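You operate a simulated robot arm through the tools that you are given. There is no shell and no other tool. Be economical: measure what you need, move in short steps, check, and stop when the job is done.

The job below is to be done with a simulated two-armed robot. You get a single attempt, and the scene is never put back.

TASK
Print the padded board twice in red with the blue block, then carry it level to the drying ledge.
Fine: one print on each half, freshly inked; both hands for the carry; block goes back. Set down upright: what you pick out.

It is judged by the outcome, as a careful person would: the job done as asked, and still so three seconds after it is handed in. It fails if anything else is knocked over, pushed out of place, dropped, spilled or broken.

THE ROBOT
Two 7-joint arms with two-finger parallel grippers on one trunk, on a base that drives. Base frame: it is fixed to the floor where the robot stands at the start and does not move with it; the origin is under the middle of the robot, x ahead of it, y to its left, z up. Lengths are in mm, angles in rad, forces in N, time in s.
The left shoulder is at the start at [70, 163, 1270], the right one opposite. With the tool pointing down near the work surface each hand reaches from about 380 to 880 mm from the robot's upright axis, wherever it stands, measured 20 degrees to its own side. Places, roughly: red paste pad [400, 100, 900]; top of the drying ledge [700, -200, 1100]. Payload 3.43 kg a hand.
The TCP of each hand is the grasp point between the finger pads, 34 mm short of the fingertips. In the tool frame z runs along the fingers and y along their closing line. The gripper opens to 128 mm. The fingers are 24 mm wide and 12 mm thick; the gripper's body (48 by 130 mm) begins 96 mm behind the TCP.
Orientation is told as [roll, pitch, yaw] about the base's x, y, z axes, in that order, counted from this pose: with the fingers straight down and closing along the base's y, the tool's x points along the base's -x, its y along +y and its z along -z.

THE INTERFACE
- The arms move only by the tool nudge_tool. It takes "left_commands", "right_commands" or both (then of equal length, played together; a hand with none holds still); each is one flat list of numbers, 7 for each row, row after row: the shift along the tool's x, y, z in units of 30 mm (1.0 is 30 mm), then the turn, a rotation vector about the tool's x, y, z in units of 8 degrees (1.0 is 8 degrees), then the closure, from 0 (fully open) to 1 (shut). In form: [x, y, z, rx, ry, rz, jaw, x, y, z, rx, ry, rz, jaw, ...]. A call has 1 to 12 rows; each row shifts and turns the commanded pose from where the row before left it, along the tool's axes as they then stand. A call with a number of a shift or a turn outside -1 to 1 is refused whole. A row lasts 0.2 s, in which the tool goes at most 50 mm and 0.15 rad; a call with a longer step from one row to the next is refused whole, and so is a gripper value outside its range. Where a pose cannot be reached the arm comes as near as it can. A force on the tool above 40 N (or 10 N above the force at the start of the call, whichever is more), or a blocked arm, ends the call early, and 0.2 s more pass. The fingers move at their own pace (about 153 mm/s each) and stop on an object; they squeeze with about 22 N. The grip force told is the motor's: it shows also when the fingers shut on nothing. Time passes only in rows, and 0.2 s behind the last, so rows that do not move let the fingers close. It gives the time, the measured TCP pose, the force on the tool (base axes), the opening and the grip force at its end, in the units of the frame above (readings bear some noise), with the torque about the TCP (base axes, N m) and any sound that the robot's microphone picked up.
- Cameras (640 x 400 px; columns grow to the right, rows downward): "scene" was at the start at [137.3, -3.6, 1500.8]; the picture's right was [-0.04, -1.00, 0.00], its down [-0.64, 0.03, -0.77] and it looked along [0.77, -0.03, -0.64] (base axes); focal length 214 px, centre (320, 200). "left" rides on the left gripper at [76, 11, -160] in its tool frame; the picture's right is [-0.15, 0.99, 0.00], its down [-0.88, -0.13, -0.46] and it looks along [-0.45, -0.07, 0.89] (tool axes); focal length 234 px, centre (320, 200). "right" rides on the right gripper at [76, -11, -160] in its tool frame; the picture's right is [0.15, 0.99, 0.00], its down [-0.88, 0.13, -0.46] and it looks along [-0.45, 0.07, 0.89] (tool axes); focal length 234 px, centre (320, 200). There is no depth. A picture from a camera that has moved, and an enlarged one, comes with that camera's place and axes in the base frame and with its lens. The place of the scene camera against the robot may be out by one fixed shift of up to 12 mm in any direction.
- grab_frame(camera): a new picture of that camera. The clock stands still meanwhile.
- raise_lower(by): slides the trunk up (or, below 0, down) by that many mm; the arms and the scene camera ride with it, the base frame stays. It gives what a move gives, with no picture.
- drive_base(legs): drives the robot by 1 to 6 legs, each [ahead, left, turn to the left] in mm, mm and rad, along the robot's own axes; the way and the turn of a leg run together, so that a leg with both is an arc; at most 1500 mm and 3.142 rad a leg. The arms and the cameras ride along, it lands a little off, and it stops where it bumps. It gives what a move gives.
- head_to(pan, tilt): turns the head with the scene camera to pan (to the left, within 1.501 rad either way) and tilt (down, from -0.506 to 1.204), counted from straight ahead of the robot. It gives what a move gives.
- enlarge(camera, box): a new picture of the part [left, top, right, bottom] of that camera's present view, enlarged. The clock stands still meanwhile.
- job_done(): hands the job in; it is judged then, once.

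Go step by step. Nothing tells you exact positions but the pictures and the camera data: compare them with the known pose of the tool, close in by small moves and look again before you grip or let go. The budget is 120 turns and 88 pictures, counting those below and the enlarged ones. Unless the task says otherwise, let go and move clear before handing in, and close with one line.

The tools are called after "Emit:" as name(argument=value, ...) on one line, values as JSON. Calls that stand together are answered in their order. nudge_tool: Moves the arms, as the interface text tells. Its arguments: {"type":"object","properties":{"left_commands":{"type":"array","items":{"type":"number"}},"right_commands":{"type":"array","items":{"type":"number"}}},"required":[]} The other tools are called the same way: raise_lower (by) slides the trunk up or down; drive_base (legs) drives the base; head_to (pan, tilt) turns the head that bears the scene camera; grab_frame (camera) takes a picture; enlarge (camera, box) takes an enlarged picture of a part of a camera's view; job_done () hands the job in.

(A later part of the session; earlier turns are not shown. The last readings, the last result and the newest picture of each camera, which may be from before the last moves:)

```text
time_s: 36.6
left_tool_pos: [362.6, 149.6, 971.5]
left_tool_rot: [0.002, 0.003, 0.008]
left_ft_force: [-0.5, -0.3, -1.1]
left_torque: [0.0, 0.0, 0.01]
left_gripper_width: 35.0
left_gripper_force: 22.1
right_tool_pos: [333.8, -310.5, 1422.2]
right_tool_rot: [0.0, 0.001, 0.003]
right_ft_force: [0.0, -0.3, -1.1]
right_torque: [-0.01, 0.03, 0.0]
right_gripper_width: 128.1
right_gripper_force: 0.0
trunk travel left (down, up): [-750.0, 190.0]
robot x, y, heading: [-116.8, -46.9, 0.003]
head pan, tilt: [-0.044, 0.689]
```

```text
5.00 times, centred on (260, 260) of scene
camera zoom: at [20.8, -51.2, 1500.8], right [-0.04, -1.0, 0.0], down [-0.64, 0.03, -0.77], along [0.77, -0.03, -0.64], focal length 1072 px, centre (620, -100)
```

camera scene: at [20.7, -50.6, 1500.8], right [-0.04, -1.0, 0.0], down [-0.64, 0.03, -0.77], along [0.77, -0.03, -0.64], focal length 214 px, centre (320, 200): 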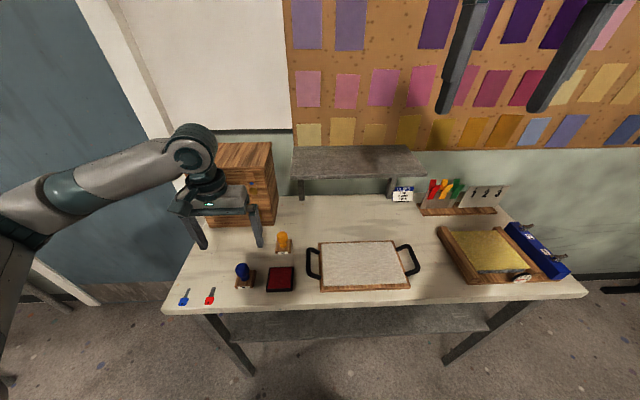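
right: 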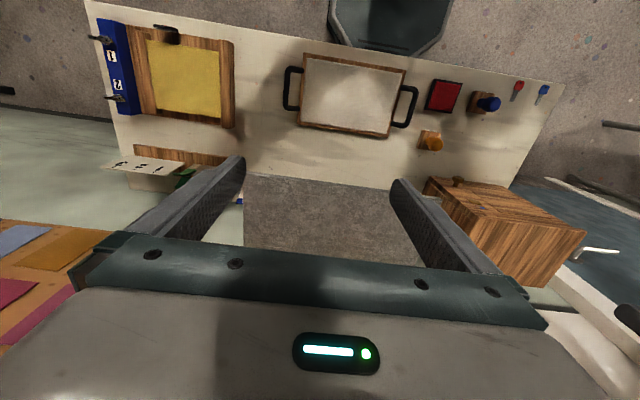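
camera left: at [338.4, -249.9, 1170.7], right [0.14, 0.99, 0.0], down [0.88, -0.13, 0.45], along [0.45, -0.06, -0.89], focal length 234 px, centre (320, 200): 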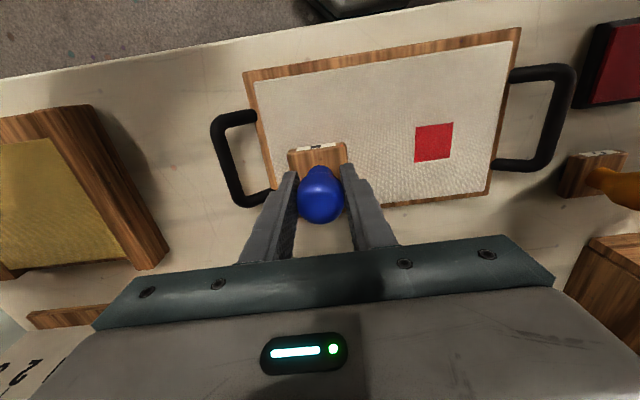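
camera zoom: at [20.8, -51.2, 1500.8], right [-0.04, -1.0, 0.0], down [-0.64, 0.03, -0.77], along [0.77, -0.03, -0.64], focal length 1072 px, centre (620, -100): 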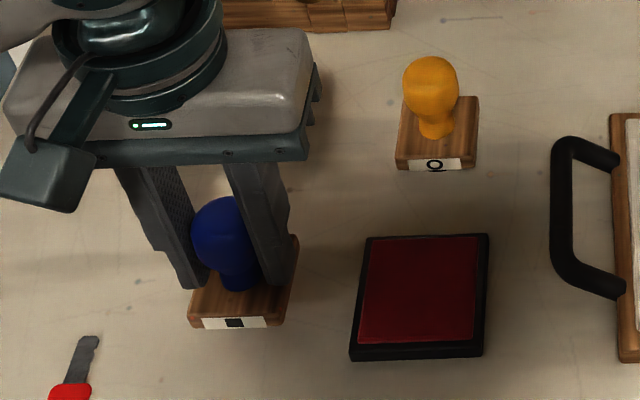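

Emit:
nudge_tool(left_commands=[-0.05, 0.02, 0.25, 0, 0, 0, 1, 0, 0, 0.15, 0, 0, 0, 1, 0, 0, 0, 0, 0, 0, 1])

Emit:
nudge_tool(left_commands=[0, 0, 0.05, 0, 0, 0, 1, 0, 0, 0, 0, 0, 0, 1])

Emit:
enlarge(camera="scene", box=[200, 220, 320, 300])

```text
time_s: 37.4
left_tool_pos: [364.8, 149.2, 959.9]
left_tool_rot: [0.002, 0.004, 0.007]
left_ft_force: [0.6, -0.1, -1.3]
left_torque: [0.0, 0.0, 0.03]
left_gripper_width: 35.3
left_gripper_force: 21.4
right_tool_pos: [334.5, -309.5, 1421.4]
right_tool_rot: [0.0, -0.001, 0.002]
right_ft_force: [-0.2, 0.3, -0.3]
right_torque: [-0.02, -0.01, 0.01]
right_gripper_width: 127.8
right_gripper_force: 0.0
trunk travel left (down, up): [-750.0, 190.0]
robot x, y, heading: [-118.5, -51.8, -0.006]
head pan, tilt: [-0.044, 0.689]
```

```text
time_s: 38.0
left_tool_pos: [364.9, 150.0, 958.4]
left_tool_rot: [0.003, 0.004, 0.006]
left_ft_force: [0.6, 0.8, -2.0]
left_torque: [-0.01, -0.03, -0.02]
left_gripper_width: 35.3
left_gripper_force: 22.2
right_tool_pos: [334.1, -310.5, 1423.0]
right_tool_rot: [-0.001, 0.0, 0.002]
right_ft_force: [0.4, -0.1, -0.3]
right_torque: [0.03, 0.01, -0.02]
right_gripper_width: 127.9
right_gripper_force: 0.0
trunk travel left (down, up): [-750.0, 190.0]
robot x, y, heading: [-118.6, -47.8, 0.003]
head pan, tilt: [-0.044, 0.689]
```

```text
5.00 times, centred on (260, 260) of scene
camera zoom: at [20.9, -51.3, 1500.8], right [-0.04, -1.0, 0.0], down [-0.64, 0.03, -0.77], along [0.77, -0.03, -0.64], focal length 1072 px, centre (620, -100)
```

zoom: 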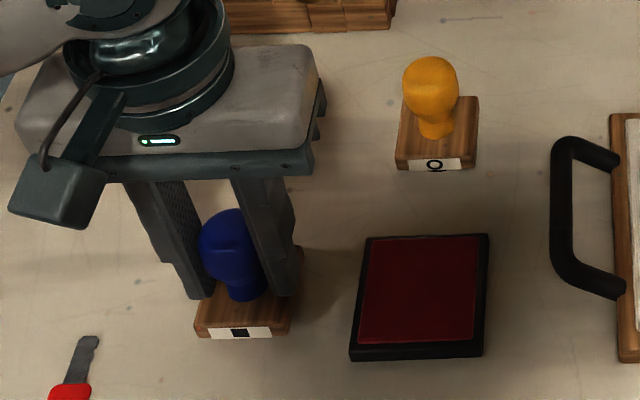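

Emit:
nudge_tool(left_commands=[0, 0, 0.05, 0, 0, 0, 1, 0, 0, 0, 0, 0, 0, 1])

Emit:
nudge_tool(left_commands=[0, 0, 0.05, 0, 0, 0, 1, 0, 0, 0, 0, 0, 0, 1])

```text
time_s: 38.6
left_tool_pos: [364.3, 150.3, 956.4]
left_tool_rot: [0.001, 0.002, 0.007]
left_ft_force: [-0.6, 0.2, -0.6]
left_torque: [0.02, -0.01, 0.03]
left_gripper_width: 35.4
left_gripper_force: 21.9
right_tool_pos: [333.9, -310.1, 1421.5]
right_tool_rot: [0.0, 0.001, 0.004]
right_ft_force: [1.1, -0.6, -0.3]
right_torque: [-0.04, 0.0, 0.0]
right_gripper_width: 127.7
right_gripper_force: 0.0
trunk travel left (down, up): [-750.0, 190.0]
robot x, y, heading: [-114.5, -47.8, 0.002]
head pan, tilt: [-0.044, 0.689]
```

```text
time_s: 39.2
left_tool_pos: [365.9, 150.0, 953.7]
left_tool_rot: [0.003, 0.003, 0.007]
left_ft_force: [0.6, -0.7, -0.5]
left_torque: [-0.01, 0.04, 0.0]
left_gripper_width: 35.3
left_gripper_force: 22.8
right_tool_pos: [333.7, -310.3, 1420.8]
right_tool_rot: [0.001, -0.001, 0.002]
right_ft_force: [0.7, -0.6, -0.1]
right_torque: [-0.02, -0.01, -0.03]
right_gripper_width: 128.0
right_gripper_force: 0.0
trunk travel left (down, up): [-750.0, 190.0]
robot x, y, heading: [-117.8, -49.2, 0.004]
head pan, tilt: [-0.044, 0.689]
```

Emit:
nudge_tool(left_commands=[0, 0, 0.04, 0, 0, 0, 1, 0, 0, 0, 0, 0, 0, 1])

Emit:
enlarge(camera="scene", box=[200, 240, 280, 290])

```text
time_s: 39.8
left_tool_pos: [364.4, 148.4, 954.3]
left_tool_rot: [0.001, 0.002, 0.008]
left_ft_force: [0.8, 1.9, 6.1]
left_torque: [-0.02, -0.2, 0.04]
left_gripper_width: 35.2
left_gripper_force: 22.0
right_tool_pos: [335.0, -310.3, 1422.1]
right_tool_rot: [0.001, -0.001, 0.003]
right_ft_force: [-0.5, 0.9, 0.0]
right_torque: [-0.01, 0.0, 0.01]
right_gripper_width: 128.0
right_gripper_force: 0.2
trunk travel left (down, up): [-750.0, 190.0]
robot x, y, heading: [-119.1, -51.8, 0.001]
head pan, tilt: [-0.044, 0.689]
```

```text
8.00 times, centred on (240, 265) of scene
camera zoom: at [20.5, -51.2, 1500.9], right [-0.04, -1.0, 0.0], down [-0.64, 0.03, -0.77], along [0.77, -0.03, -0.64], focal length 1716 px, centre (960, -320)
```

zoom: 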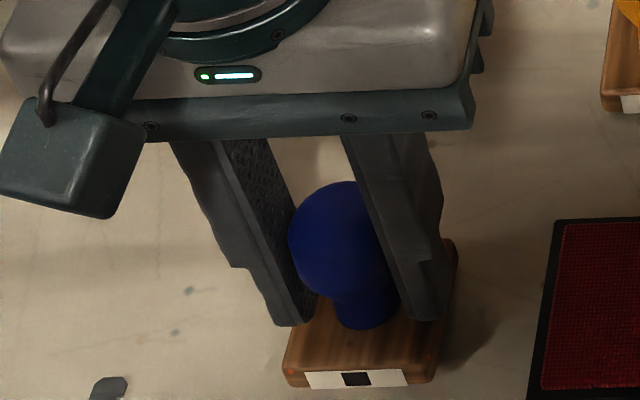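

The block stands on the table at its old spot. Open gently and rise.

Emit:
nudge_tool(left_commands=[0, 0, -0.03, 0, 0, 0, 0.7, 0, 0, 0, 0, 0, 0, 0.55, 0, 0, 0, 0, 0, 0, 0.45, 0, 0, -0.5, 0, 0, 0, 0.45, 0, 0, -0.7, 0, 0, 0, 0.45, 0, 0, -0.9, 0, 0, 0, 0.45, 0, 0, -0.9, 0, 0, 0, 0.45, 0, 0, -0.9, 0, 0, 0, 0.45, 0, 0, 0, 0, 0, 0, 0.45])

Emit:
grab_frame(camera="scene")

Emit:
enlarge(camera="scene", box=[196, 220, 324, 300])

```text
time_s: 41.8
left_tool_pos: [364.6, 147.4, 1072.8]
left_tool_rot: [0.001, 0.003, 0.007]
left_ft_force: [0.3, -0.1, 0.5]
left_torque: [-0.02, 0.03, 0.02]
left_gripper_width: 70.5
left_gripper_force: 0.0
right_tool_pos: [334.5, -309.6, 1421.7]
right_tool_rot: [-0.001, 0.0, 0.002]
right_ft_force: [-0.3, 0.1, 0.5]
right_torque: [0.01, 0.0, 0.01]
right_gripper_width: 128.3
right_gripper_force: 0.0
trunk travel left (down, up): [-750.0, 190.0]
robot x, y, heading: [-115.0, -51.1, 0.004]
head pan, tilt: [-0.044, 0.689]
```

```text
56 pictures are left
camera scene: at [21.0, -51.1, 1500.7], right [-0.04, -1.0, 0.0], down [-0.64, 0.03, -0.77], along [0.77, -0.03, -0.64], focal length 214 px, centre (320, 200)
```

scene: 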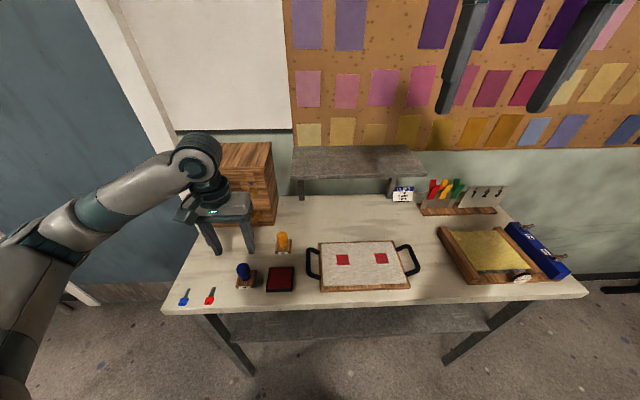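

```text
5.00 times, centred on (260, 260) of scene
camera zoom: at [21.0, -51.1, 1500.7], right [-0.04, -1.0, 0.0], down [-0.64, 0.03, -0.77], along [0.77, -0.03, -0.64], focal length 1072 px, centre (620, -100)
```

zoom: 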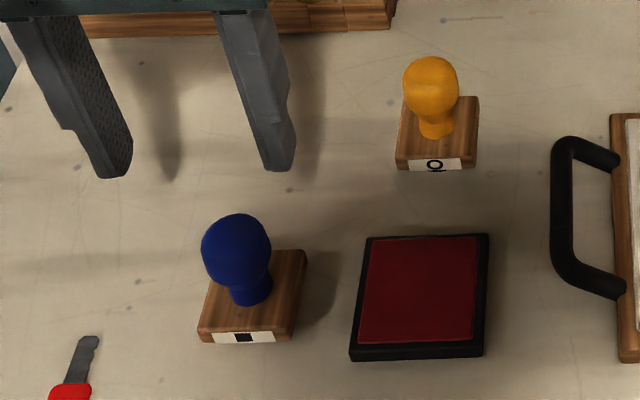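

Block is home and upright. Next I bring both hands above the handles to look at them closely.

Emit:
nudge_tool(left_commands=[-0.11, -0.51, 0, 0, 0, 0, 0.45, -0.11, -0.51, 0, 0, 0, 0, 0.45, -0.11, -0.51, 0, 0, 0, 0, 0.45, -0.11, -0.51, 0, 0, 0, 0, 0.45, -0.11, -0.51, 0, 0, 0, 0, 0.45, -0.11, -0.51, 0, 0, 0, 0, 0.45, -0.11, -0.51, 0, 0, 0, 0, 0.45, -0.11, -0.51, 0, 0, 0, 0, 0.45, -0.11, -0.51, 0, 0, 0, 0, 0.45, -0.11, -0.51, 0, 0, 0, 0, 0.45, -0.11, -0.51, 0, 0, 0, 0, 0.45, -0.11, -0.51, 0, 0, 0, 0, 0.45], right_commands=[-0.2, -0.15, 0.97, 0, 0, 0, 0.45, -0.2, -0.15, 0.97, 0, 0, 0, 0.45, -0.2, -0.15, 0.97, 0, 0, 0, 0.45, -0.2, -0.15, 0.97, 0, 0, 0, 0.45, -0.2, -0.15, 0.97, 0, 0, 0, 0.45, -0.2, -0.15, 0.97, 0, 0, 0, 0.45, -0.2, -0.15, 0.97, 0, 0, 0, 0.45, -0.2, -0.15, 0.97, 0, 0, 0, 0.45, -0.2, -0.15, 0.97, 0, 0, 0, 0.45, -0.2, -0.15, 0.97, 0, 0, 0, 0.45, -0.2, -0.15, 0.97, 0, 0, 0, 0.45, -0.2, -0.15, 0.97, 0, 0, 0, 0.45])

Emit:
grab_frame(camera="left")

Emit:
grab_frame(camera="right")

Emit:
enlarge(camera="scene", box=[290, 190, 450, 290])

```text
time_s: 44.4
left_tool_pos: [405.7, -35.6, 1072.1]
left_tool_rot: [0.002, 0.003, 0.007]
left_ft_force: [-0.2, -0.2, 1.1]
left_torque: [0.02, -0.02, 0.01]
left_gripper_width: 70.4
left_gripper_force: 0.0
right_tool_pos: [405.7, -366.4, 1071.7]
right_tool_rot: [0.004, 0.0, 0.001]
right_ft_force: [-0.3, -0.7, 0.4]
right_torque: [-0.02, -0.01, 0.02]
right_gripper_width: 70.1
right_gripper_force: 0.0
trunk travel left (down, up): [-750.0, 190.0]
robot x, y, heading: [-115.3, -48.5, 0.003]
head pan, tilt: [-0.044, 0.689]
```

```text
54 pictures are left
camera left: at [330.9, -26.3, 1232.4], right [0.14, 0.99, 0.0], down [0.88, -0.13, 0.45], along [0.45, -0.06, -0.89], focal length 234 px, centre (320, 200)
```

left: 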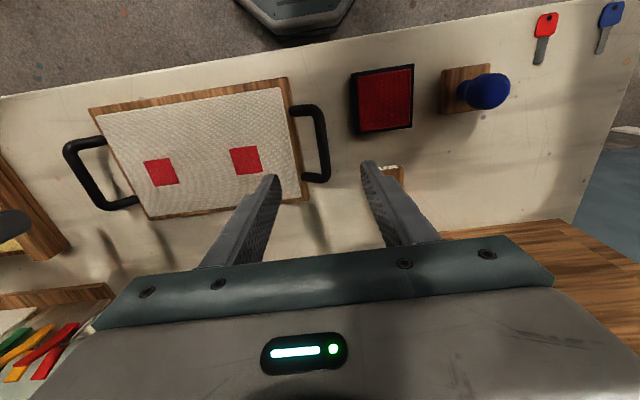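

```text
53 pictures are left
camera right: at [332.3, -378.9, 1231.0], right [-0.15, 0.99, 0.0], down [0.88, 0.13, 0.46], along [0.45, 0.07, -0.89], focal length 234 px, centre (320, 200)
```

right: 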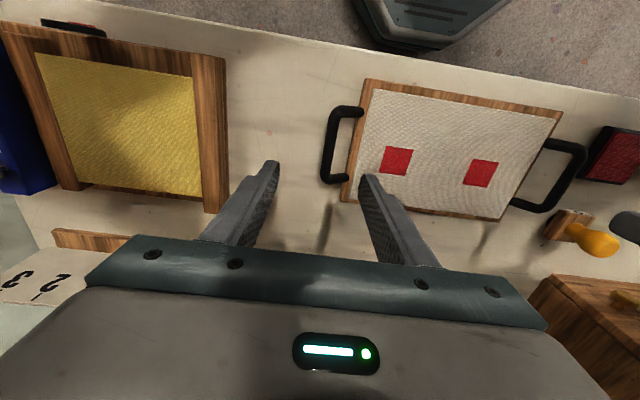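

```text
4.00 times, centred on (370, 240) of scene
camera zoom: at [21.6, -53.0, 1500.7], right [-0.04, -1.0, 0.0], down [-0.64, 0.03, -0.77], along [0.77, -0.03, -0.64], focal length 858 px, centre (120, 40)
```

zoom: 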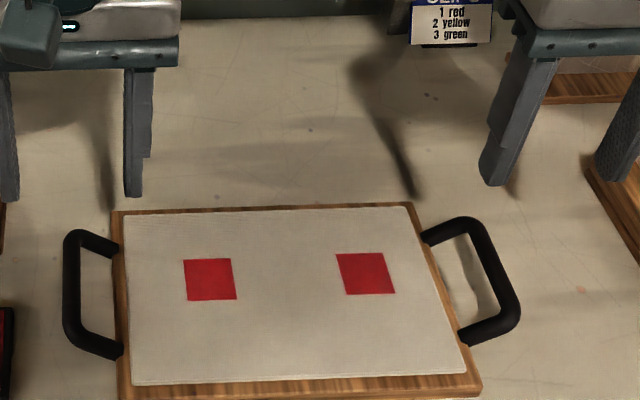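

Combining wrist and scene views (checked against the known print spots), the handle bars run along x at y ≈ −33 and ≈ −356, raised to about z 930. I lower both hands to just above them and check again.

Emit:
nudge_tool(left_commands=[-0.03, 0.08, 0.6, 0, 0, 0, 0.6, 0, 0, 0.6, 0, 0, 0, 0.69, 0, 0, 0.6, 0, 0, 0, 0.69, 0, 0, 0.5, 0, 0, 0, 0.69, 0, 0, 0, 0, 0, 0, 0.69], right_commands=[-0.03, 0.35, 0.6, 0, 0, 0, 0.6, 0, 0, 0.6, 0, 0, 0, 0.69, 0, 0, 0.6, 0, 0, 0, 0.69, 0, 0, 0.5, 0, 0, 0, 0.69, 0, 0, 0, 0, 0, 0, 0.69])

Emit:
enlarge(camera="left", box=[200, 60, 440, 210])

Emit:
enlarge(camera="right", box=[200, 60, 440, 210])

Emit:
enlarge(camera="scene", box=[290, 190, 450, 290])

```text
time_s: 45.6
left_tool_pos: [405.5, -32.8, 1002.0]
left_tool_rot: [0.002, 0.003, 0.004]
left_ft_force: [-0.1, -0.3, -0.8]
left_torque: [0.0, 0.03, 0.02]
left_gripper_width: 39.8
left_gripper_force: 0.1
right_tool_pos: [404.7, -353.6, 1003.3]
right_tool_rot: [-0.001, -0.001, 0.0]
right_ft_force: [-0.5, 0.7, 0.7]
right_torque: [0.03, -0.02, 0.03]
right_gripper_width: 39.6
right_gripper_force: 0.1
trunk travel left (down, up): [-750.0, 190.0]
robot x, y, heading: [-117.2, -50.9, 0.004]
head pan, tilt: [-0.044, 0.689]
```

```text
2.67 times, centred on (320, 135) of left
camera zoom: at [330.2, -22.6, 1162.7], right [0.14, 0.99, 0.0], down [0.88, -0.13, 0.45], along [0.45, -0.06, -0.89], focal length 624 px, centre (320, 373)
```

zoom: 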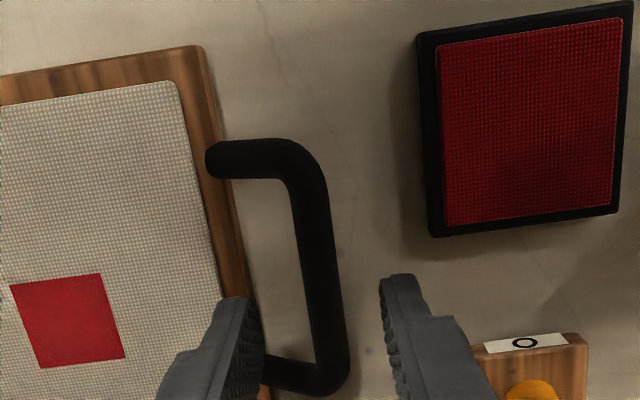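

```text
2.67 times, centred on (320, 135) of right
camera zoom: at [330.4, -366.4, 1163.0], right [-0.15, 0.99, 0.0], down [0.88, 0.13, 0.46], along [0.45, 0.07, -0.89], focal length 624 px, centre (320, 373)
```

zoom: 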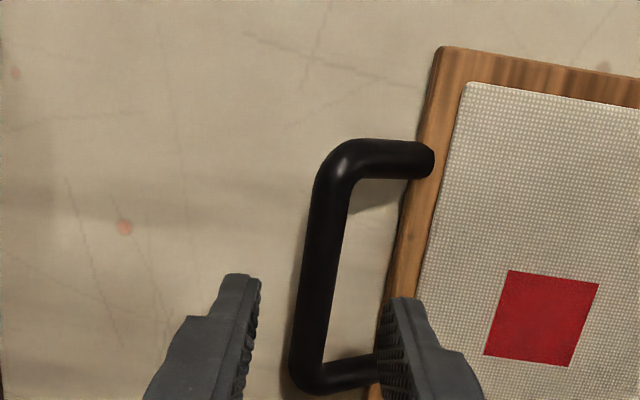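

```text
4.00 times, centred on (370, 240) of scene
camera zoom: at [20.5, -51.5, 1500.8], right [-0.04, -1.0, 0.0], down [-0.64, 0.03, -0.77], along [0.77, -0.03, -0.64], focal length 858 px, centre (120, 40)
```

zoom: 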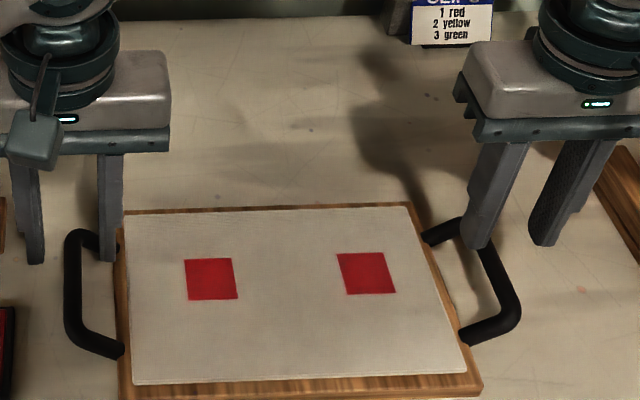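

Bars are at y ≈ −34 and ≈ −355.5, with about 28 mm gap to the board edge. I align, narrow the jaws to ~34 mm and go down straddling them.

Emit:
nudge_tool(left_commands=[-0.08, -0.04, 0.3, 0, 0, 0, 0.735, 0, 0, 0.5, 0, 0, 0, 0.735, 0, 0, 0.5, 0, 0, 0, 0.735, 0, 0, 0, 0, 0, 0, 0.735], right_commands=[-0.1, -0.06, 0.3, 0, 0, 0, 0.735, 0, 0, 0.5, 0, 0, 0, 0.735, 0, 0, 0.5, 0, 0, 0, 0.735, 0, 0, 0, 0, 0, 0, 0.735])

Emit:
enlarge(camera="left", box=[200, 110, 440, 260])

Emit:
enlarge(camera="right", box=[200, 110, 440, 260])

Emit:
enlarge(camera="scene", box=[290, 200, 450, 300])

```text
time_s: 46.6
left_tool_pos: [411.2, -32.7, 962.5]
left_tool_rot: [0.002, 0.002, 0.009]
left_ft_force: [0.2, 0.1, 0.6]
left_torque: [0.02, 0.02, -0.01]
left_gripper_width: 33.9
left_gripper_force: 0.0
right_tool_pos: [409.8, -357.0, 964.3]
right_tool_rot: [-0.001, 0.0, 0.0]
right_ft_force: [-0.6, 0.5, 0.5]
right_torque: [0.03, 0.0, 0.0]
right_gripper_width: 34.0
right_gripper_force: 0.1
trunk travel left (down, up): [-750.0, 190.0]
robot x, y, heading: [-112.5, -47.0, 0.003]
head pan, tilt: [-0.044, 0.689]
```

```text
2.67 times, centred on (320, 185) of left
camera zoom: at [334.8, -23.4, 1123.9], right [0.14, 0.99, 0.0], down [0.88, -0.13, 0.45], along [0.45, -0.06, -0.89], focal length 624 px, centre (320, 240)
```

zoom: 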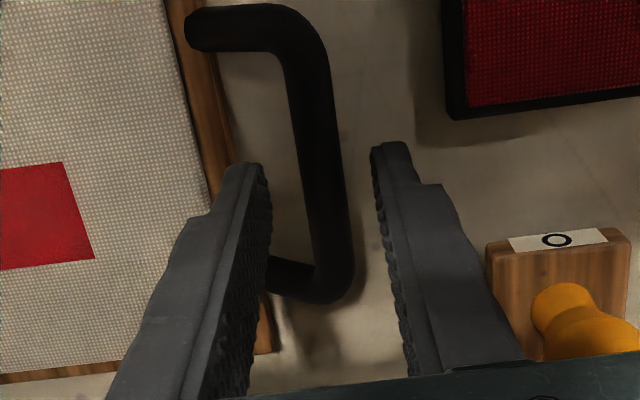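

```text
2.67 times, centred on (320, 185) of right
camera zoom: at [334.9, -368.9, 1123.5], right [-0.15, 0.99, 0.0], down [0.88, 0.13, 0.46], along [0.45, 0.07, -0.89], focal length 624 px, centre (320, 240)
```

zoom: 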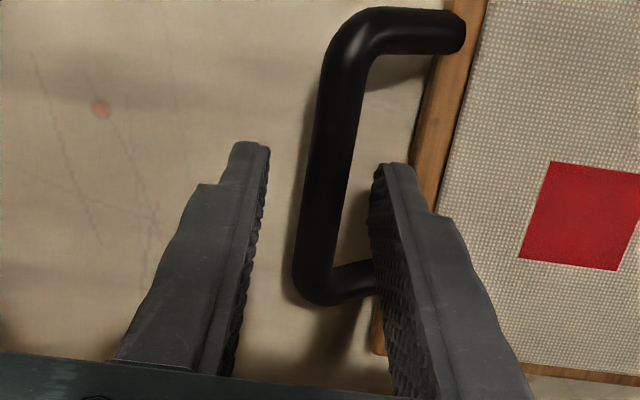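

```text
4.00 times, centred on (370, 250) of scene
camera zoom: at [20.7, -51.4, 1500.8], right [-0.04, -1.0, 0.0], down [-0.64, 0.03, -0.77], along [0.77, -0.03, -0.64], focal length 858 px, centre (120, 0)
```

zoom: 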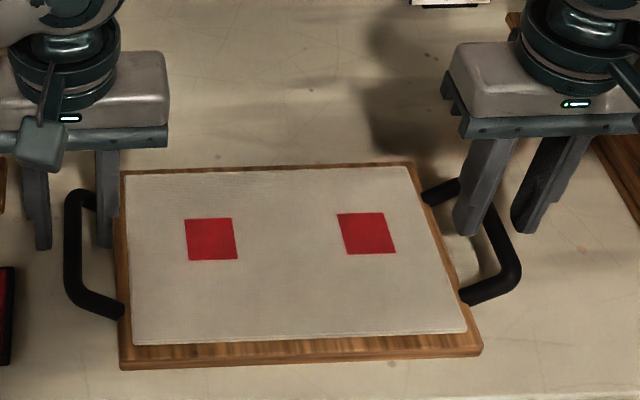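

Both bars run between the fingers. I go down to z ≈ 942 and close both hands gently.

Emit:
nudge_tool(left_commands=[0, -0.02, 0.35, 0, 0, 0, 0.735, 0, 0, 0.33, 0, 0, 0, 0.735, 0, 0, 0, 0, 0, 0, 0.735], right_commands=[0, 0.03, 0.4, 0, 0, 0, 0.735, 0, 0, 0.33, 0, 0, 0, 0.735, 0, 0, 0, 0, 0, 0, 0.735])

Emit:
enlarge(camera="left", box=[200, 110, 440, 260])

Emit:
enlarge(camera="right", box=[200, 110, 440, 260])

Emit:
enlarge(camera="scene", box=[290, 200, 450, 300])

```text
time_s: 47.4
left_tool_pos: [408.8, -34.4, 943.2]
left_tool_rot: [0.001, 0.004, 0.005]
left_ft_force: [0.7, 0.6, -0.2]
left_torque: [-0.01, 0.02, -0.01]
left_gripper_width: 33.8
left_gripper_force: 0.0
right_tool_pos: [408.7, -356.6, 943.0]
right_tool_rot: [0.0, 0.001, 0.002]
right_ft_force: [0.0, -0.1, -0.5]
right_torque: [-0.01, -0.01, -0.01]
right_gripper_width: 33.8
right_gripper_force: 0.0
trunk travel left (down, up): [-750.0, 190.0]
robot x, y, heading: [-114.9, -49.6, 0.006]
head pan, tilt: [-0.044, 0.689]
```

```text
2.67 times, centred on (320, 185) of left
camera zoom: at [334.4, -24.0, 1103.2], right [0.14, 0.99, 0.0], down [0.88, -0.13, 0.45], along [0.45, -0.06, -0.89], focal length 624 px, centre (320, 240)
```

zoom: 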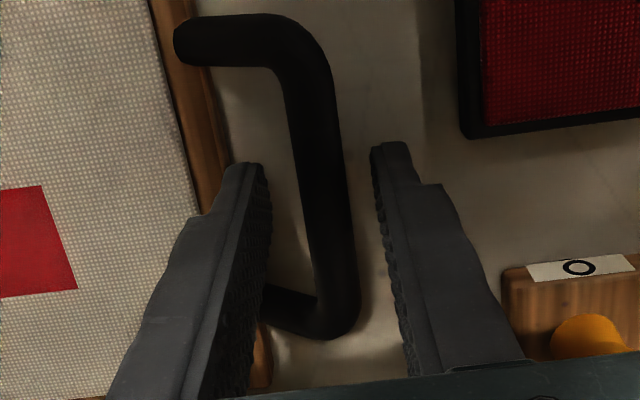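

```text
2.67 times, centred on (320, 185) of right
camera zoom: at [334.5, -368.7, 1103.0], right [-0.15, 0.99, 0.0], down [0.88, 0.13, 0.46], along [0.45, 0.07, -0.89], focal length 624 px, centre (320, 240)
```

zoom: 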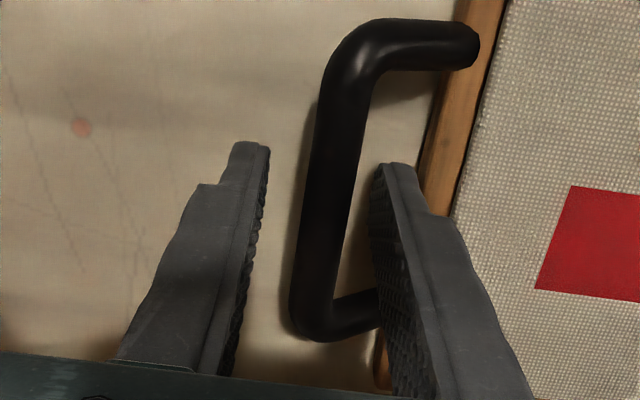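

```text
4.00 times, centred on (370, 250) of scene
camera zoom: at [20.8, -51.3, 1500.8], right [-0.04, -1.0, 0.0], down [-0.64, 0.03, -0.77], along [0.77, -0.03, -0.64], focal length 858 px, centre (120, 0)
```

zoom: 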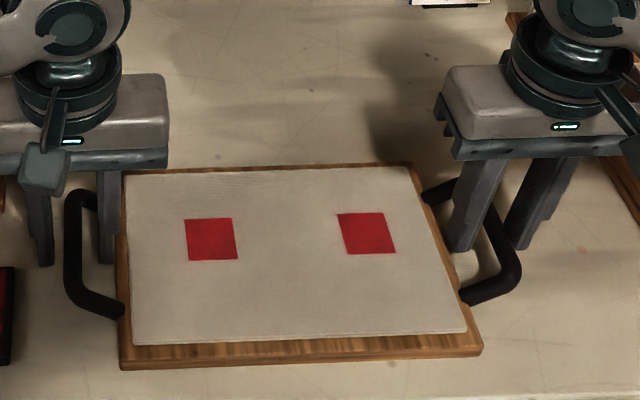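

The bars are centred to within 2 mm in both wrist views. Closing both hands.

Emit:
nudge_tool(left_commands=[0, 0.04, 0, 0, 0, 0, 0.78, 0, 0, 0, 0, 0, 0, 0.83, 0, 0, 0, 0, 0, 0, 1, 0, 0, 0, 0, 0, 0, 1, 0, 0, 0, 0, 0, 0, 1], right_commands=[0, 0.06, 0, 0, 0, 0, 0.78, 0, 0, 0, 0, 0, 0, 0.83, 0, 0, 0, 0, 0, 0, 1, 0, 0, 0, 0, 0, 0, 1, 0, 0, 0, 0, 0, 0, 1])

Emit:
grab_frame(camera="scene")

```text
time_s: 48.6
left_tool_pos: [408.1, -33.4, 942.9]
left_tool_rot: [0.003, 0.003, 0.006]
left_ft_force: [-0.3, 1.1, 0.5]
left_torque: [0.03, 0.0, -0.53]
left_gripper_width: 13.6
left_gripper_force: 22.1
right_tool_pos: [409.5, -352.9, 943.3]
right_tool_rot: [0.0, 0.001, 0.002]
right_ft_force: [0.2, -0.8, 0.7]
right_torque: [0.0, -0.06, 0.34]
right_gripper_width: 13.7
right_gripper_force: 22.1
trunk travel left (down, up): [-750.0, 190.0]
robot x, y, heading: [-117.4, -48.4, 0.003]
head pan, tilt: [-0.044, 0.689]
```

```text
42 pictures are left
camera scene: at [20.8, -51.2, 1500.7], right [-0.04, -1.0, 0.0], down [-0.64, 0.03, -0.77], along [0.77, -0.03, -0.64], focal length 214 px, centre (320, 200)
```

scene: 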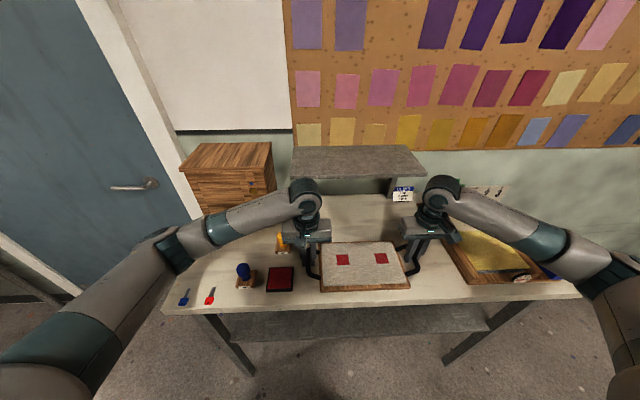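

Both bars are held (13.6 mm). I lift a little with the trunk so that it stays level, and check.

Emit:
raise_lower(by=25)

Emit:
grab_frame(camera="scene")

```text
time_s: 49.3
left_tool_pos: [409.5, -32.5, 969.1]
left_tool_rot: [0.001, 0.003, 0.007]
left_ft_force: [-1.0, 1.5, -3.7]
left_torque: [-0.02, 0.1, -0.53]
left_gripper_width: 13.6
left_gripper_force: 22.2
right_tool_pos: [409.2, -354.3, 967.4]
right_tool_rot: [0.001, 0.001, 0.002]
right_ft_force: [1.1, -0.4, -2.0]
right_torque: [-0.03, -0.1, 0.31]
right_gripper_width: 13.7
right_gripper_force: 22.1
trunk travel left (down, up): [-775.0, 165.0]
robot x, y, heading: [-120.2, -51.7, 0.006]
head pan, tilt: [-0.044, 0.689]
```

```text
41 pictures are left
camera scene: at [21.8, -51.7, 1525.6], right [-0.04, -1.0, 0.0], down [-0.64, 0.03, -0.77], along [0.77, -0.03, -0.64], focal length 214 px, centre (320, 200)
```

scene: 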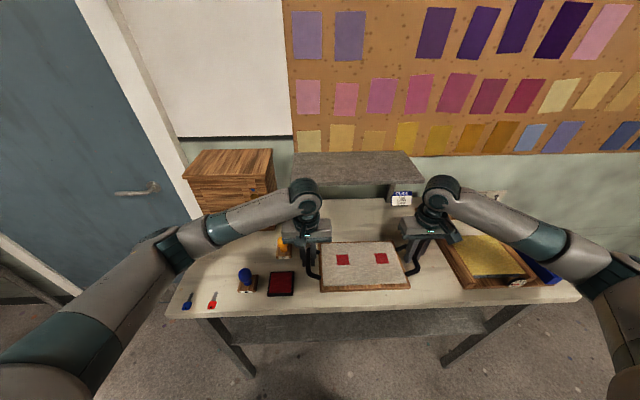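

It lifts level, about 0.6 kg in all. Raise further with the trunk, then the arms together.

Emit:
raise_lower(by=160)

Emit:
nudge_tool(left_commands=[0, 0, -0.25, 0, 0, 0, 1, 0, 0, -0.4, 0, 0, 0, 1, 0, 0, -0.4, 0, 0, 0, 1, 0, 0, -0.4, 0, 0, 0, 1, 0, 0, -0.3, 0, 0, 0, 1, 0, 0, 0, 0, 0, 0, 1], right_commands=[0, 0, -0.25, 0, 0, 0, 1, 0, 0, -0.4, 0, 0, 0, 1, 0, 0, -0.4, 0, 0, 0, 1, 0, 0, -0.4, 0, 0, 0, 1, 0, 0, -0.3, 0, 0, 0, 1, 0, 0, 0, 0, 0, 0, 1])

Emit:
grab_frame(camera="scene")

```text
time_s: 51.1
left_tool_pos: [410.1, -31.5, 1128.0]
left_tool_rot: [0.003, 0.003, 0.006]
left_ft_force: [-0.4, 1.0, -2.6]
left_torque: [-0.01, 0.0, -0.51]
left_gripper_width: 13.8
left_gripper_force: 22.4
right_tool_pos: [408.9, -356.0, 1128.9]
right_tool_rot: [0.0, -0.001, 0.002]
right_ft_force: [0.8, -1.0, -2.1]
right_torque: [-0.04, 0.02, 0.34]
right_gripper_width: 13.4
right_gripper_force: 22.2
trunk travel left (down, up): [-935.0, 5.0]
robot x, y, heading: [-119.0, -45.0, 0.002]
head pan, tilt: [-0.044, 0.689]
```

```text
time_s: 52.5
left_tool_pos: [408.2, -33.0, 1180.0]
left_tool_rot: [-0.001, 0.003, 0.006]
left_ft_force: [-0.1, -11.3, -2.0]
left_torque: [-0.06, 0.02, -0.49]
left_gripper_width: 13.6
left_gripper_force: 22.3
right_tool_pos: [409.8, -354.3, 1180.7]
right_tool_rot: [0.002, 0.0, 0.004]
right_ft_force: [0.5, 10.5, -2.7]
right_torque: [0.09, 0.04, 0.35]
right_gripper_width: 13.4
right_gripper_force: 22.2
trunk travel left (down, up): [-935.0, 5.0]
robot x, y, heading: [-115.4, -47.8, 0.003]
head pan, tilt: [-0.044, 0.689]
```

```text
40 pictures are left
camera scene: at [21.6, -51.6, 1685.7], right [-0.04, -1.0, 0.0], down [-0.64, 0.03, -0.77], along [0.77, -0.03, -0.64], focal length 214 px, centre (320, 200)
```

scene: 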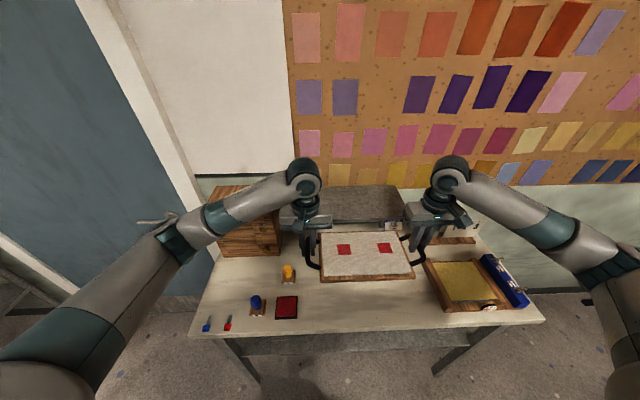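

Level and about 35 mm above ledge height; the hands pull apart slightly (11 N), so I ease that by 1 mm each.

Emit:
nudge_tool(left_commands=[0, -0.03, 0, 0, 0, 0, 1, 0, 0, 0, 0, 0, 0, 1], right_commands=[0, 0.03, 0, 0, 0, 0, 1, 0, 0, 0, 0, 0, 0, 1])

Emit:
enlarge(camera="scene", box=[280, 170, 440, 290])

Emit:
grab_frame(camera="left")

```text
time_s: 53.1
left_tool_pos: [409.7, -33.5, 1179.4]
left_tool_rot: [-0.001, 0.004, 0.007]
left_ft_force: [-0.3, -3.8, -2.1]
left_torque: [0.0, 0.01, -0.49]
left_gripper_width: 13.4
left_gripper_force: 22.2
right_tool_pos: [409.2, -353.8, 1179.9]
right_tool_rot: [0.001, 0.002, 0.003]
right_ft_force: [0.4, 3.5, -2.1]
right_torque: [0.07, 0.0, 0.47]
right_gripper_width: 13.7
right_gripper_force: 22.5
trunk travel left (down, up): [-935.0, 5.0]
robot x, y, heading: [-117.3, -49.5, 0.006]
head pan, tilt: [-0.044, 0.689]
```

```text
3.33 times, centred on (360, 230) of scene
camera zoom: at [21.5, -51.6, 1685.7], right [-0.04, -1.0, 0.0], down [-0.64, 0.03, -0.77], along [0.77, -0.03, -0.64], focal length 715 px, centre (187, 100)
```

zoom: 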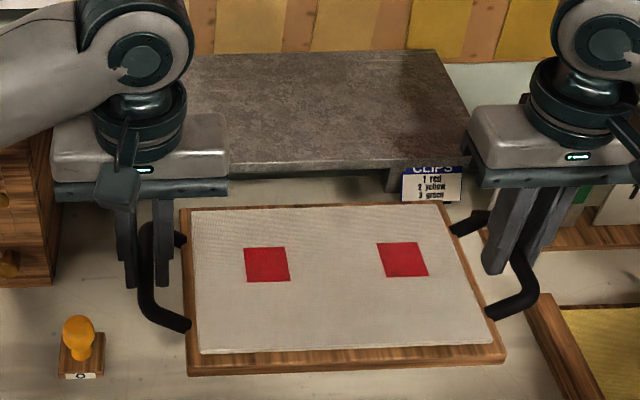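

```text
38 pictures are left
camera left: at [334.7, -23.5, 1339.8], right [0.14, 0.99, 0.0], down [0.88, -0.13, 0.45], along [0.45, -0.06, -0.89], focal length 234 px, centre (320, 200)
```

left: 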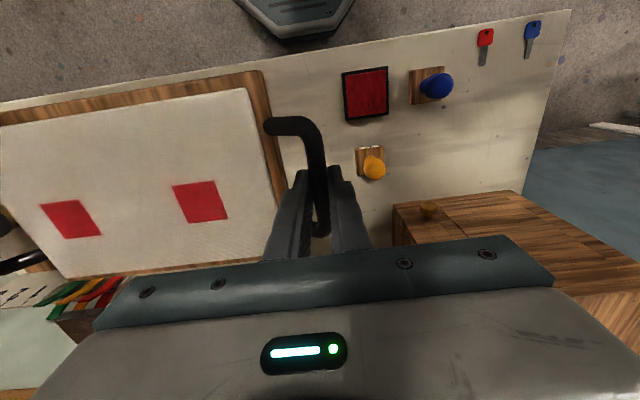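

The ledge top runs from about x 606 to 815, z ≈ 1100; the board's underside is near 1137. I drive forward 115 mm (back where the robot stood at first).

Emit:
drive_base(legs=[[60, 0, 0], [55, 0, 0]])

Emit:
grab_frame(camera="scene")

```text
time_s: 54.6
left_tool_pos: [520.7, -32.3, 1182.0]
left_tool_rot: [0.003, -0.002, 0.005]
left_ft_force: [-1.2, 4.3, -2.3]
left_torque: [0.11, 0.14, -0.55]
left_gripper_width: 13.7
left_gripper_force: 22.2
right_tool_pos: [521.5, -355.6, 1181.8]
right_tool_rot: [0.0, -0.004, 0.003]
right_ft_force: [-0.1, -3.8, -1.9]
right_torque: [0.04, -0.27, 0.36]
right_gripper_width: 13.7
right_gripper_force: 21.8
trunk travel left (down, up): [-935.0, 5.0]
robot x, y, heading: [2.2, -47.9, 0.003]
head pan, tilt: [-0.044, 0.689]
```

```text
37 pictures are left
camera scene: at [130.1, -52.1, 1686.2], right [-0.04, -1.0, 0.0], down [-0.63, 0.03, -0.77], along [0.77, -0.03, -0.63], focal length 214 px, centre (320, 200)
```

scene: 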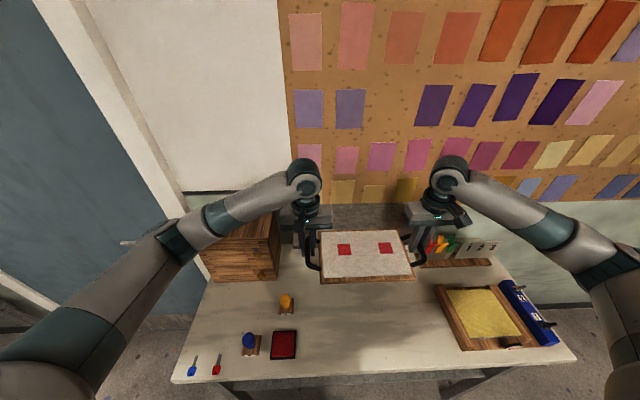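

Emit:
nudge_tool(left_commands=[-0.25, 0, 0, 0, 0, 0, 1, -0.5, 0, 0, 0, 0, 0, 1, -0.5, 0, 0, 0, 0, 0, 1, -0.5, 0, 0, 0, 0, 0, 1, -0.5, 0, 0, 0, 0, 0, 1, -0.25, 0, 0, 0, 0, 0, 1], right_commands=[-0.25, 0, 0, 0, 0, 0, 1, -0.5, 0, 0, 0, 0, 0, 1, -0.5, 0, 0, 0, 0, 0, 1, -0.5, 0, 0, 0, 0, 0, 1, -0.5, 0, 0, 0, 0, 0, 1, -0.25, 0, 0, 0, 0, 0, 1])

Emit:
grab_frame(camera="scene")

```text
time_s: 56.0
left_tool_pos: [598.1, -33.2, 1181.5]
left_tool_rot: [0.003, 0.003, 0.007]
left_ft_force: [-0.4, -4.7, -1.0]
left_torque: [0.07, 0.31, -0.42]
left_gripper_width: 13.9
left_gripper_force: 21.7
right_tool_pos: [601.5, -354.4, 1182.0]
right_tool_rot: [-0.001, -0.001, 0.003]
right_ft_force: [-4.3, 4.2, 13.1]
right_torque: [-0.06, 0.47, 0.53]
right_gripper_width: 13.6
right_gripper_force: 22.4
trunk travel left (down, up): [-935.0, 5.0]
robot x, y, heading: [-0.8, -43.7, 0.001]
head pan, tilt: [-0.044, 0.689]
```

```text
36 pictures are left
camera scene: at [135.5, -50.4, 1686.3], right [-0.04, -1.0, 0.0], down [-0.63, 0.03, -0.77], along [0.77, -0.03, -0.64], focal length 214 px, centre (320, 200)
```

scene: 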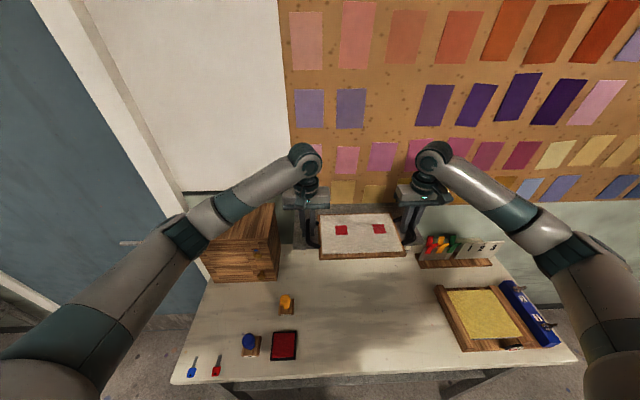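

The right hand feels 13 N upward — something may be touching. I look closer before going on.

Emit:
enlarge(camera="scene", box=[290, 170, 450, 270])

Emit:
grab_frame(camera="right")

Emit:
grab_frame(camera="left")

```text
4.00 times, centred on (370, 220) of scene
camera zoom: at [135.5, -50.4, 1686.3], right [-0.04, -1.0, 0.0], down [-0.63, 0.03, -0.77], along [0.77, -0.03, -0.64], focal length 858 px, centre (120, 120)
```

zoom: 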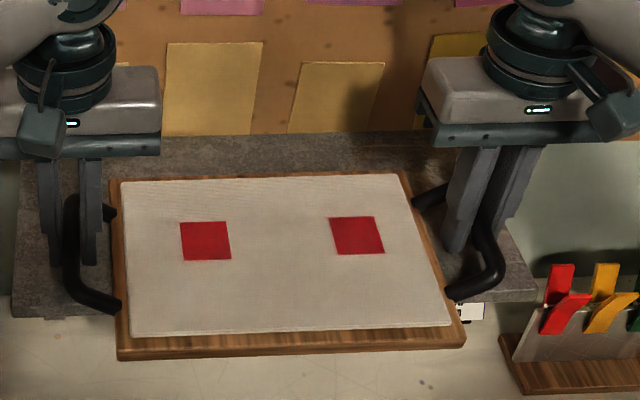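

```text
34 pictures are left
camera right: at [526.4, -366.4, 1341.2], right [-0.15, 0.99, 0.0], down [0.88, 0.13, 0.46], along [0.45, 0.07, -0.89], focal length 234 px, centre (320, 200)
```

right: 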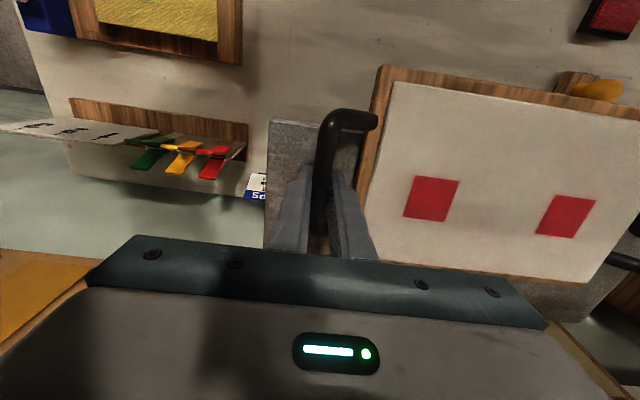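

```text
33 pictures are left
camera left: at [524.4, -23.0, 1341.7], right [0.14, 0.99, 0.0], down [0.88, -0.13, 0.45], along [0.45, -0.06, -0.89], focal length 234 px, centre (320, 200)
```

left: 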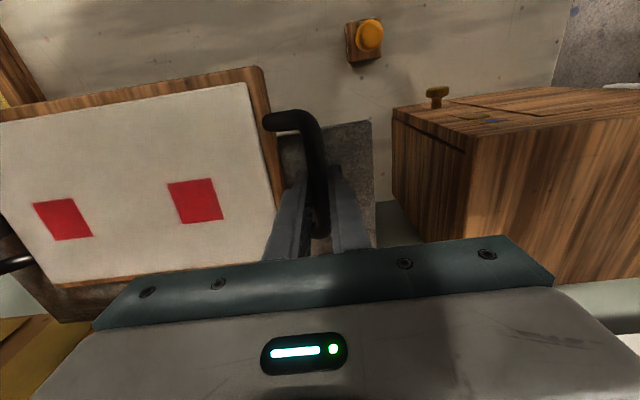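

Emit:
nudge_tool(left_commands=[0, 0, 0, 0, 0, 0, 1, 0, 0, 0, 0, 0, 0, 1], right_commands=[0, 0, 0, 0, 0, 0, 1, 0, 0, 0, 0, 0, 0, 1])

```text
time_s: 56.6
left_tool_pos: [598.6, -32.6, 1182.4]
left_tool_rot: [0.002, 0.004, 0.005]
left_ft_force: [0.0, -5.5, -0.3]
left_torque: [0.08, 0.7, -0.48]
left_gripper_width: 13.7
left_gripper_force: 22.1
right_tool_pos: [601.4, -354.7, 1180.5]
right_tool_rot: [0.0, -0.002, 0.003]
right_ft_force: [-0.1, 2.4, 20.4]
right_torque: [-0.06, 0.29, 0.5]
right_gripper_width: 13.9
right_gripper_force: 22.1
trunk travel left (down, up): [-935.0, 5.0]
robot x, y, heading: [1.8, -46.1, 0.001]
head pan, tilt: [-0.044, 0.689]
```

The board's right underside is already touching: the ledge must be higher than stated, about z 1137 with its front edge near x 562. I raise both hands 30 mm.

Emit:
nudge_tool(left_commands=[0, 0, -0.2, 0, 0, 0, 1, 0, 0, -0.3, 0, 0, 0, 1, 0, 0, -0.3, 0, 0, 0, 1, 0, 0, -0.2, 0, 0, 0, 1, 0, 0, 0, 0, 0, 0, 1], right_commands=[0, 0, -0.2, 0, 0, 0, 1, 0, 0, -0.3, 0, 0, 0, 1, 0, 0, -0.3, 0, 0, 0, 1, 0, 0, -0.2, 0, 0, 0, 1, 0, 0, 0, 0, 0, 0, 1])

Emit:
enlarge(camera="scene", box=[290, 170, 450, 270])

```text
time_s: 57.8
left_tool_pos: [602.1, -31.8, 1209.7]
left_tool_rot: [0.004, 0.005, 0.007]
left_ft_force: [-0.1, 6.8, -1.8]
left_torque: [-0.03, -0.46, -0.57]
left_gripper_width: 13.9
left_gripper_force: 21.6
right_tool_pos: [603.7, -353.8, 1209.5]
right_tool_rot: [-0.002, 0.002, -0.001]
right_ft_force: [0.7, -7.8, -3.0]
right_torque: [-0.08, 0.42, 0.35]
right_gripper_width: 13.4
right_gripper_force: 21.8
trunk travel left (down, up): [-935.0, 5.0]
robot x, y, heading: [2.3, -48.0, 0.003]
head pan, tilt: [-0.044, 0.689]
```

```text
4.00 times, centred on (370, 220) of scene
camera zoom: at [138.6, -51.2, 1685.7], right [-0.04, -1.0, 0.0], down [-0.64, 0.03, -0.77], along [0.77, -0.03, -0.64], focal length 858 px, centre (120, 120)
```

zoom: 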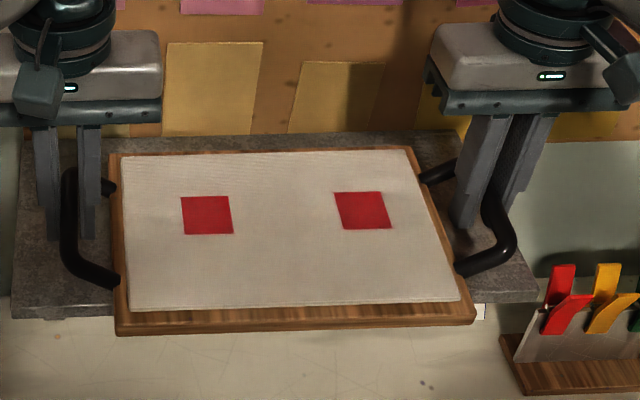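

Free again with ~30 mm clearance. Ledge spans x ≈ 566–761, so I move 64 mm forward to centre the board on it.

Emit:
nudge_tool(left_commands=[-0.25, 0.02, 0, 0, 0, 0, 1, -0.45, 0, 0, 0, 0, 0, 1, -0.5, 0, 0, 0, 0, 0, 1, -0.5, 0, 0, 0, 0, 0, 1, -0.43, 0, 0, 0, 0, 0, 1, 0, 0, 0, 0, 0, 0, 1], right_commands=[-0.25, -0.02, 0, 0, 0, 0, 1, -0.45, 0, 0, 0, 0, 0, 1, -0.5, 0, 0, 0, 0, 0, 1, -0.5, 0, 0, 0, 0, 0, 1, -0.43, 0, 0, 0, 0, 0, 1, 0, 0, 0, 0, 0, 0, 1])

Emit:
enlarge(camera="scene", box=[290, 170, 450, 270])

Emit:
grab_frame(camera="right")

Emit:
grab_frame(camera="left")

```text
time_s: 59.2
left_tool_pos: [664.9, -32.9, 1210.2]
left_tool_rot: [0.003, 0.005, 0.006]
left_ft_force: [0.0, 6.2, -2.4]
left_torque: [0.09, 0.19, -0.54]
left_gripper_width: 13.7
left_gripper_force: 21.7
right_tool_pos: [666.3, -354.4, 1210.7]
right_tool_rot: [0.0, 0.003, 0.001]
right_ft_force: [-0.4, -7.4, -1.9]
right_torque: [0.0, -0.25, 0.44]
right_gripper_width: 13.6
right_gripper_force: 22.2
trunk travel left (down, up): [-935.0, 5.0]
robot x, y, heading: [0.3, -47.1, 0.003]
head pan, tilt: [-0.044, 0.689]
```

```text
4.00 times, centred on (370, 220) of scene
camera zoom: at [138.4, -51.3, 1685.7], right [-0.04, -1.0, 0.0], down [-0.64, 0.03, -0.77], along [0.77, -0.03, -0.64], focal length 858 px, centre (120, 120)
```

zoom: 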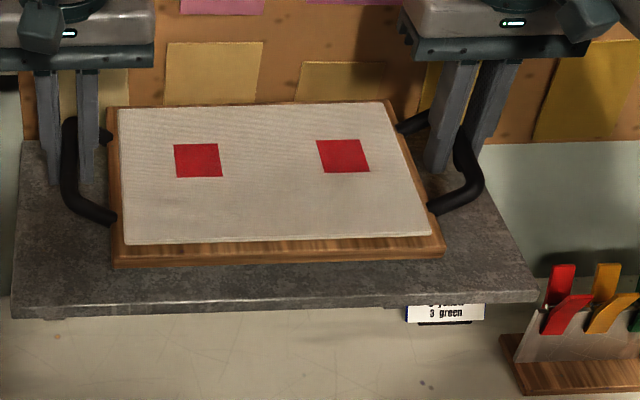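

```text
30 pictures are left
camera right: at [591.8, -366.1, 1369.0], right [-0.15, 0.99, 0.0], down [0.88, 0.13, 0.45], along [0.45, 0.07, -0.89], focal length 234 px, centre (320, 200)
```

right: 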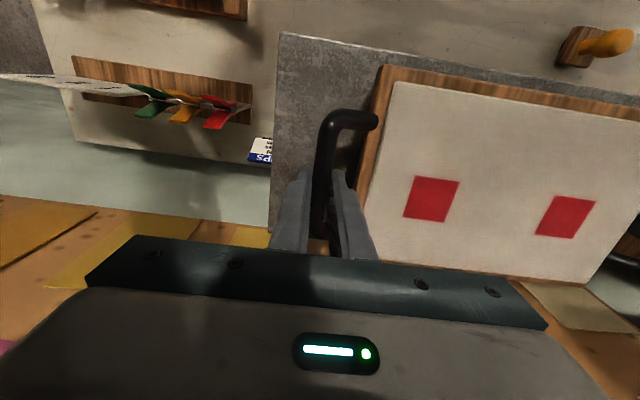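

```text
29 pictures are left
camera left: at [590.5, -22.9, 1369.7], right [0.14, 0.99, 0.0], down [0.88, -0.13, 0.45], along [0.45, -0.06, -0.89], focal length 234 px, centre (320, 200)
```

left: 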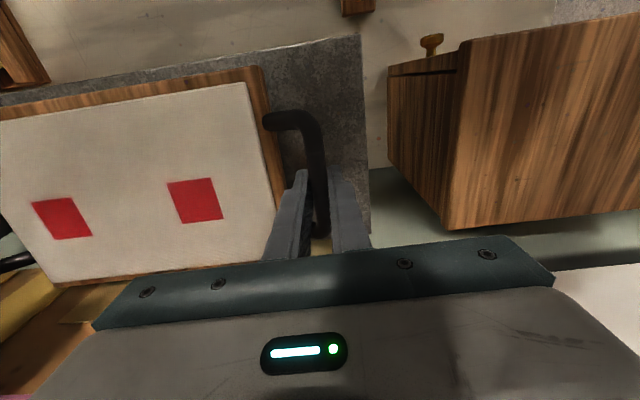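

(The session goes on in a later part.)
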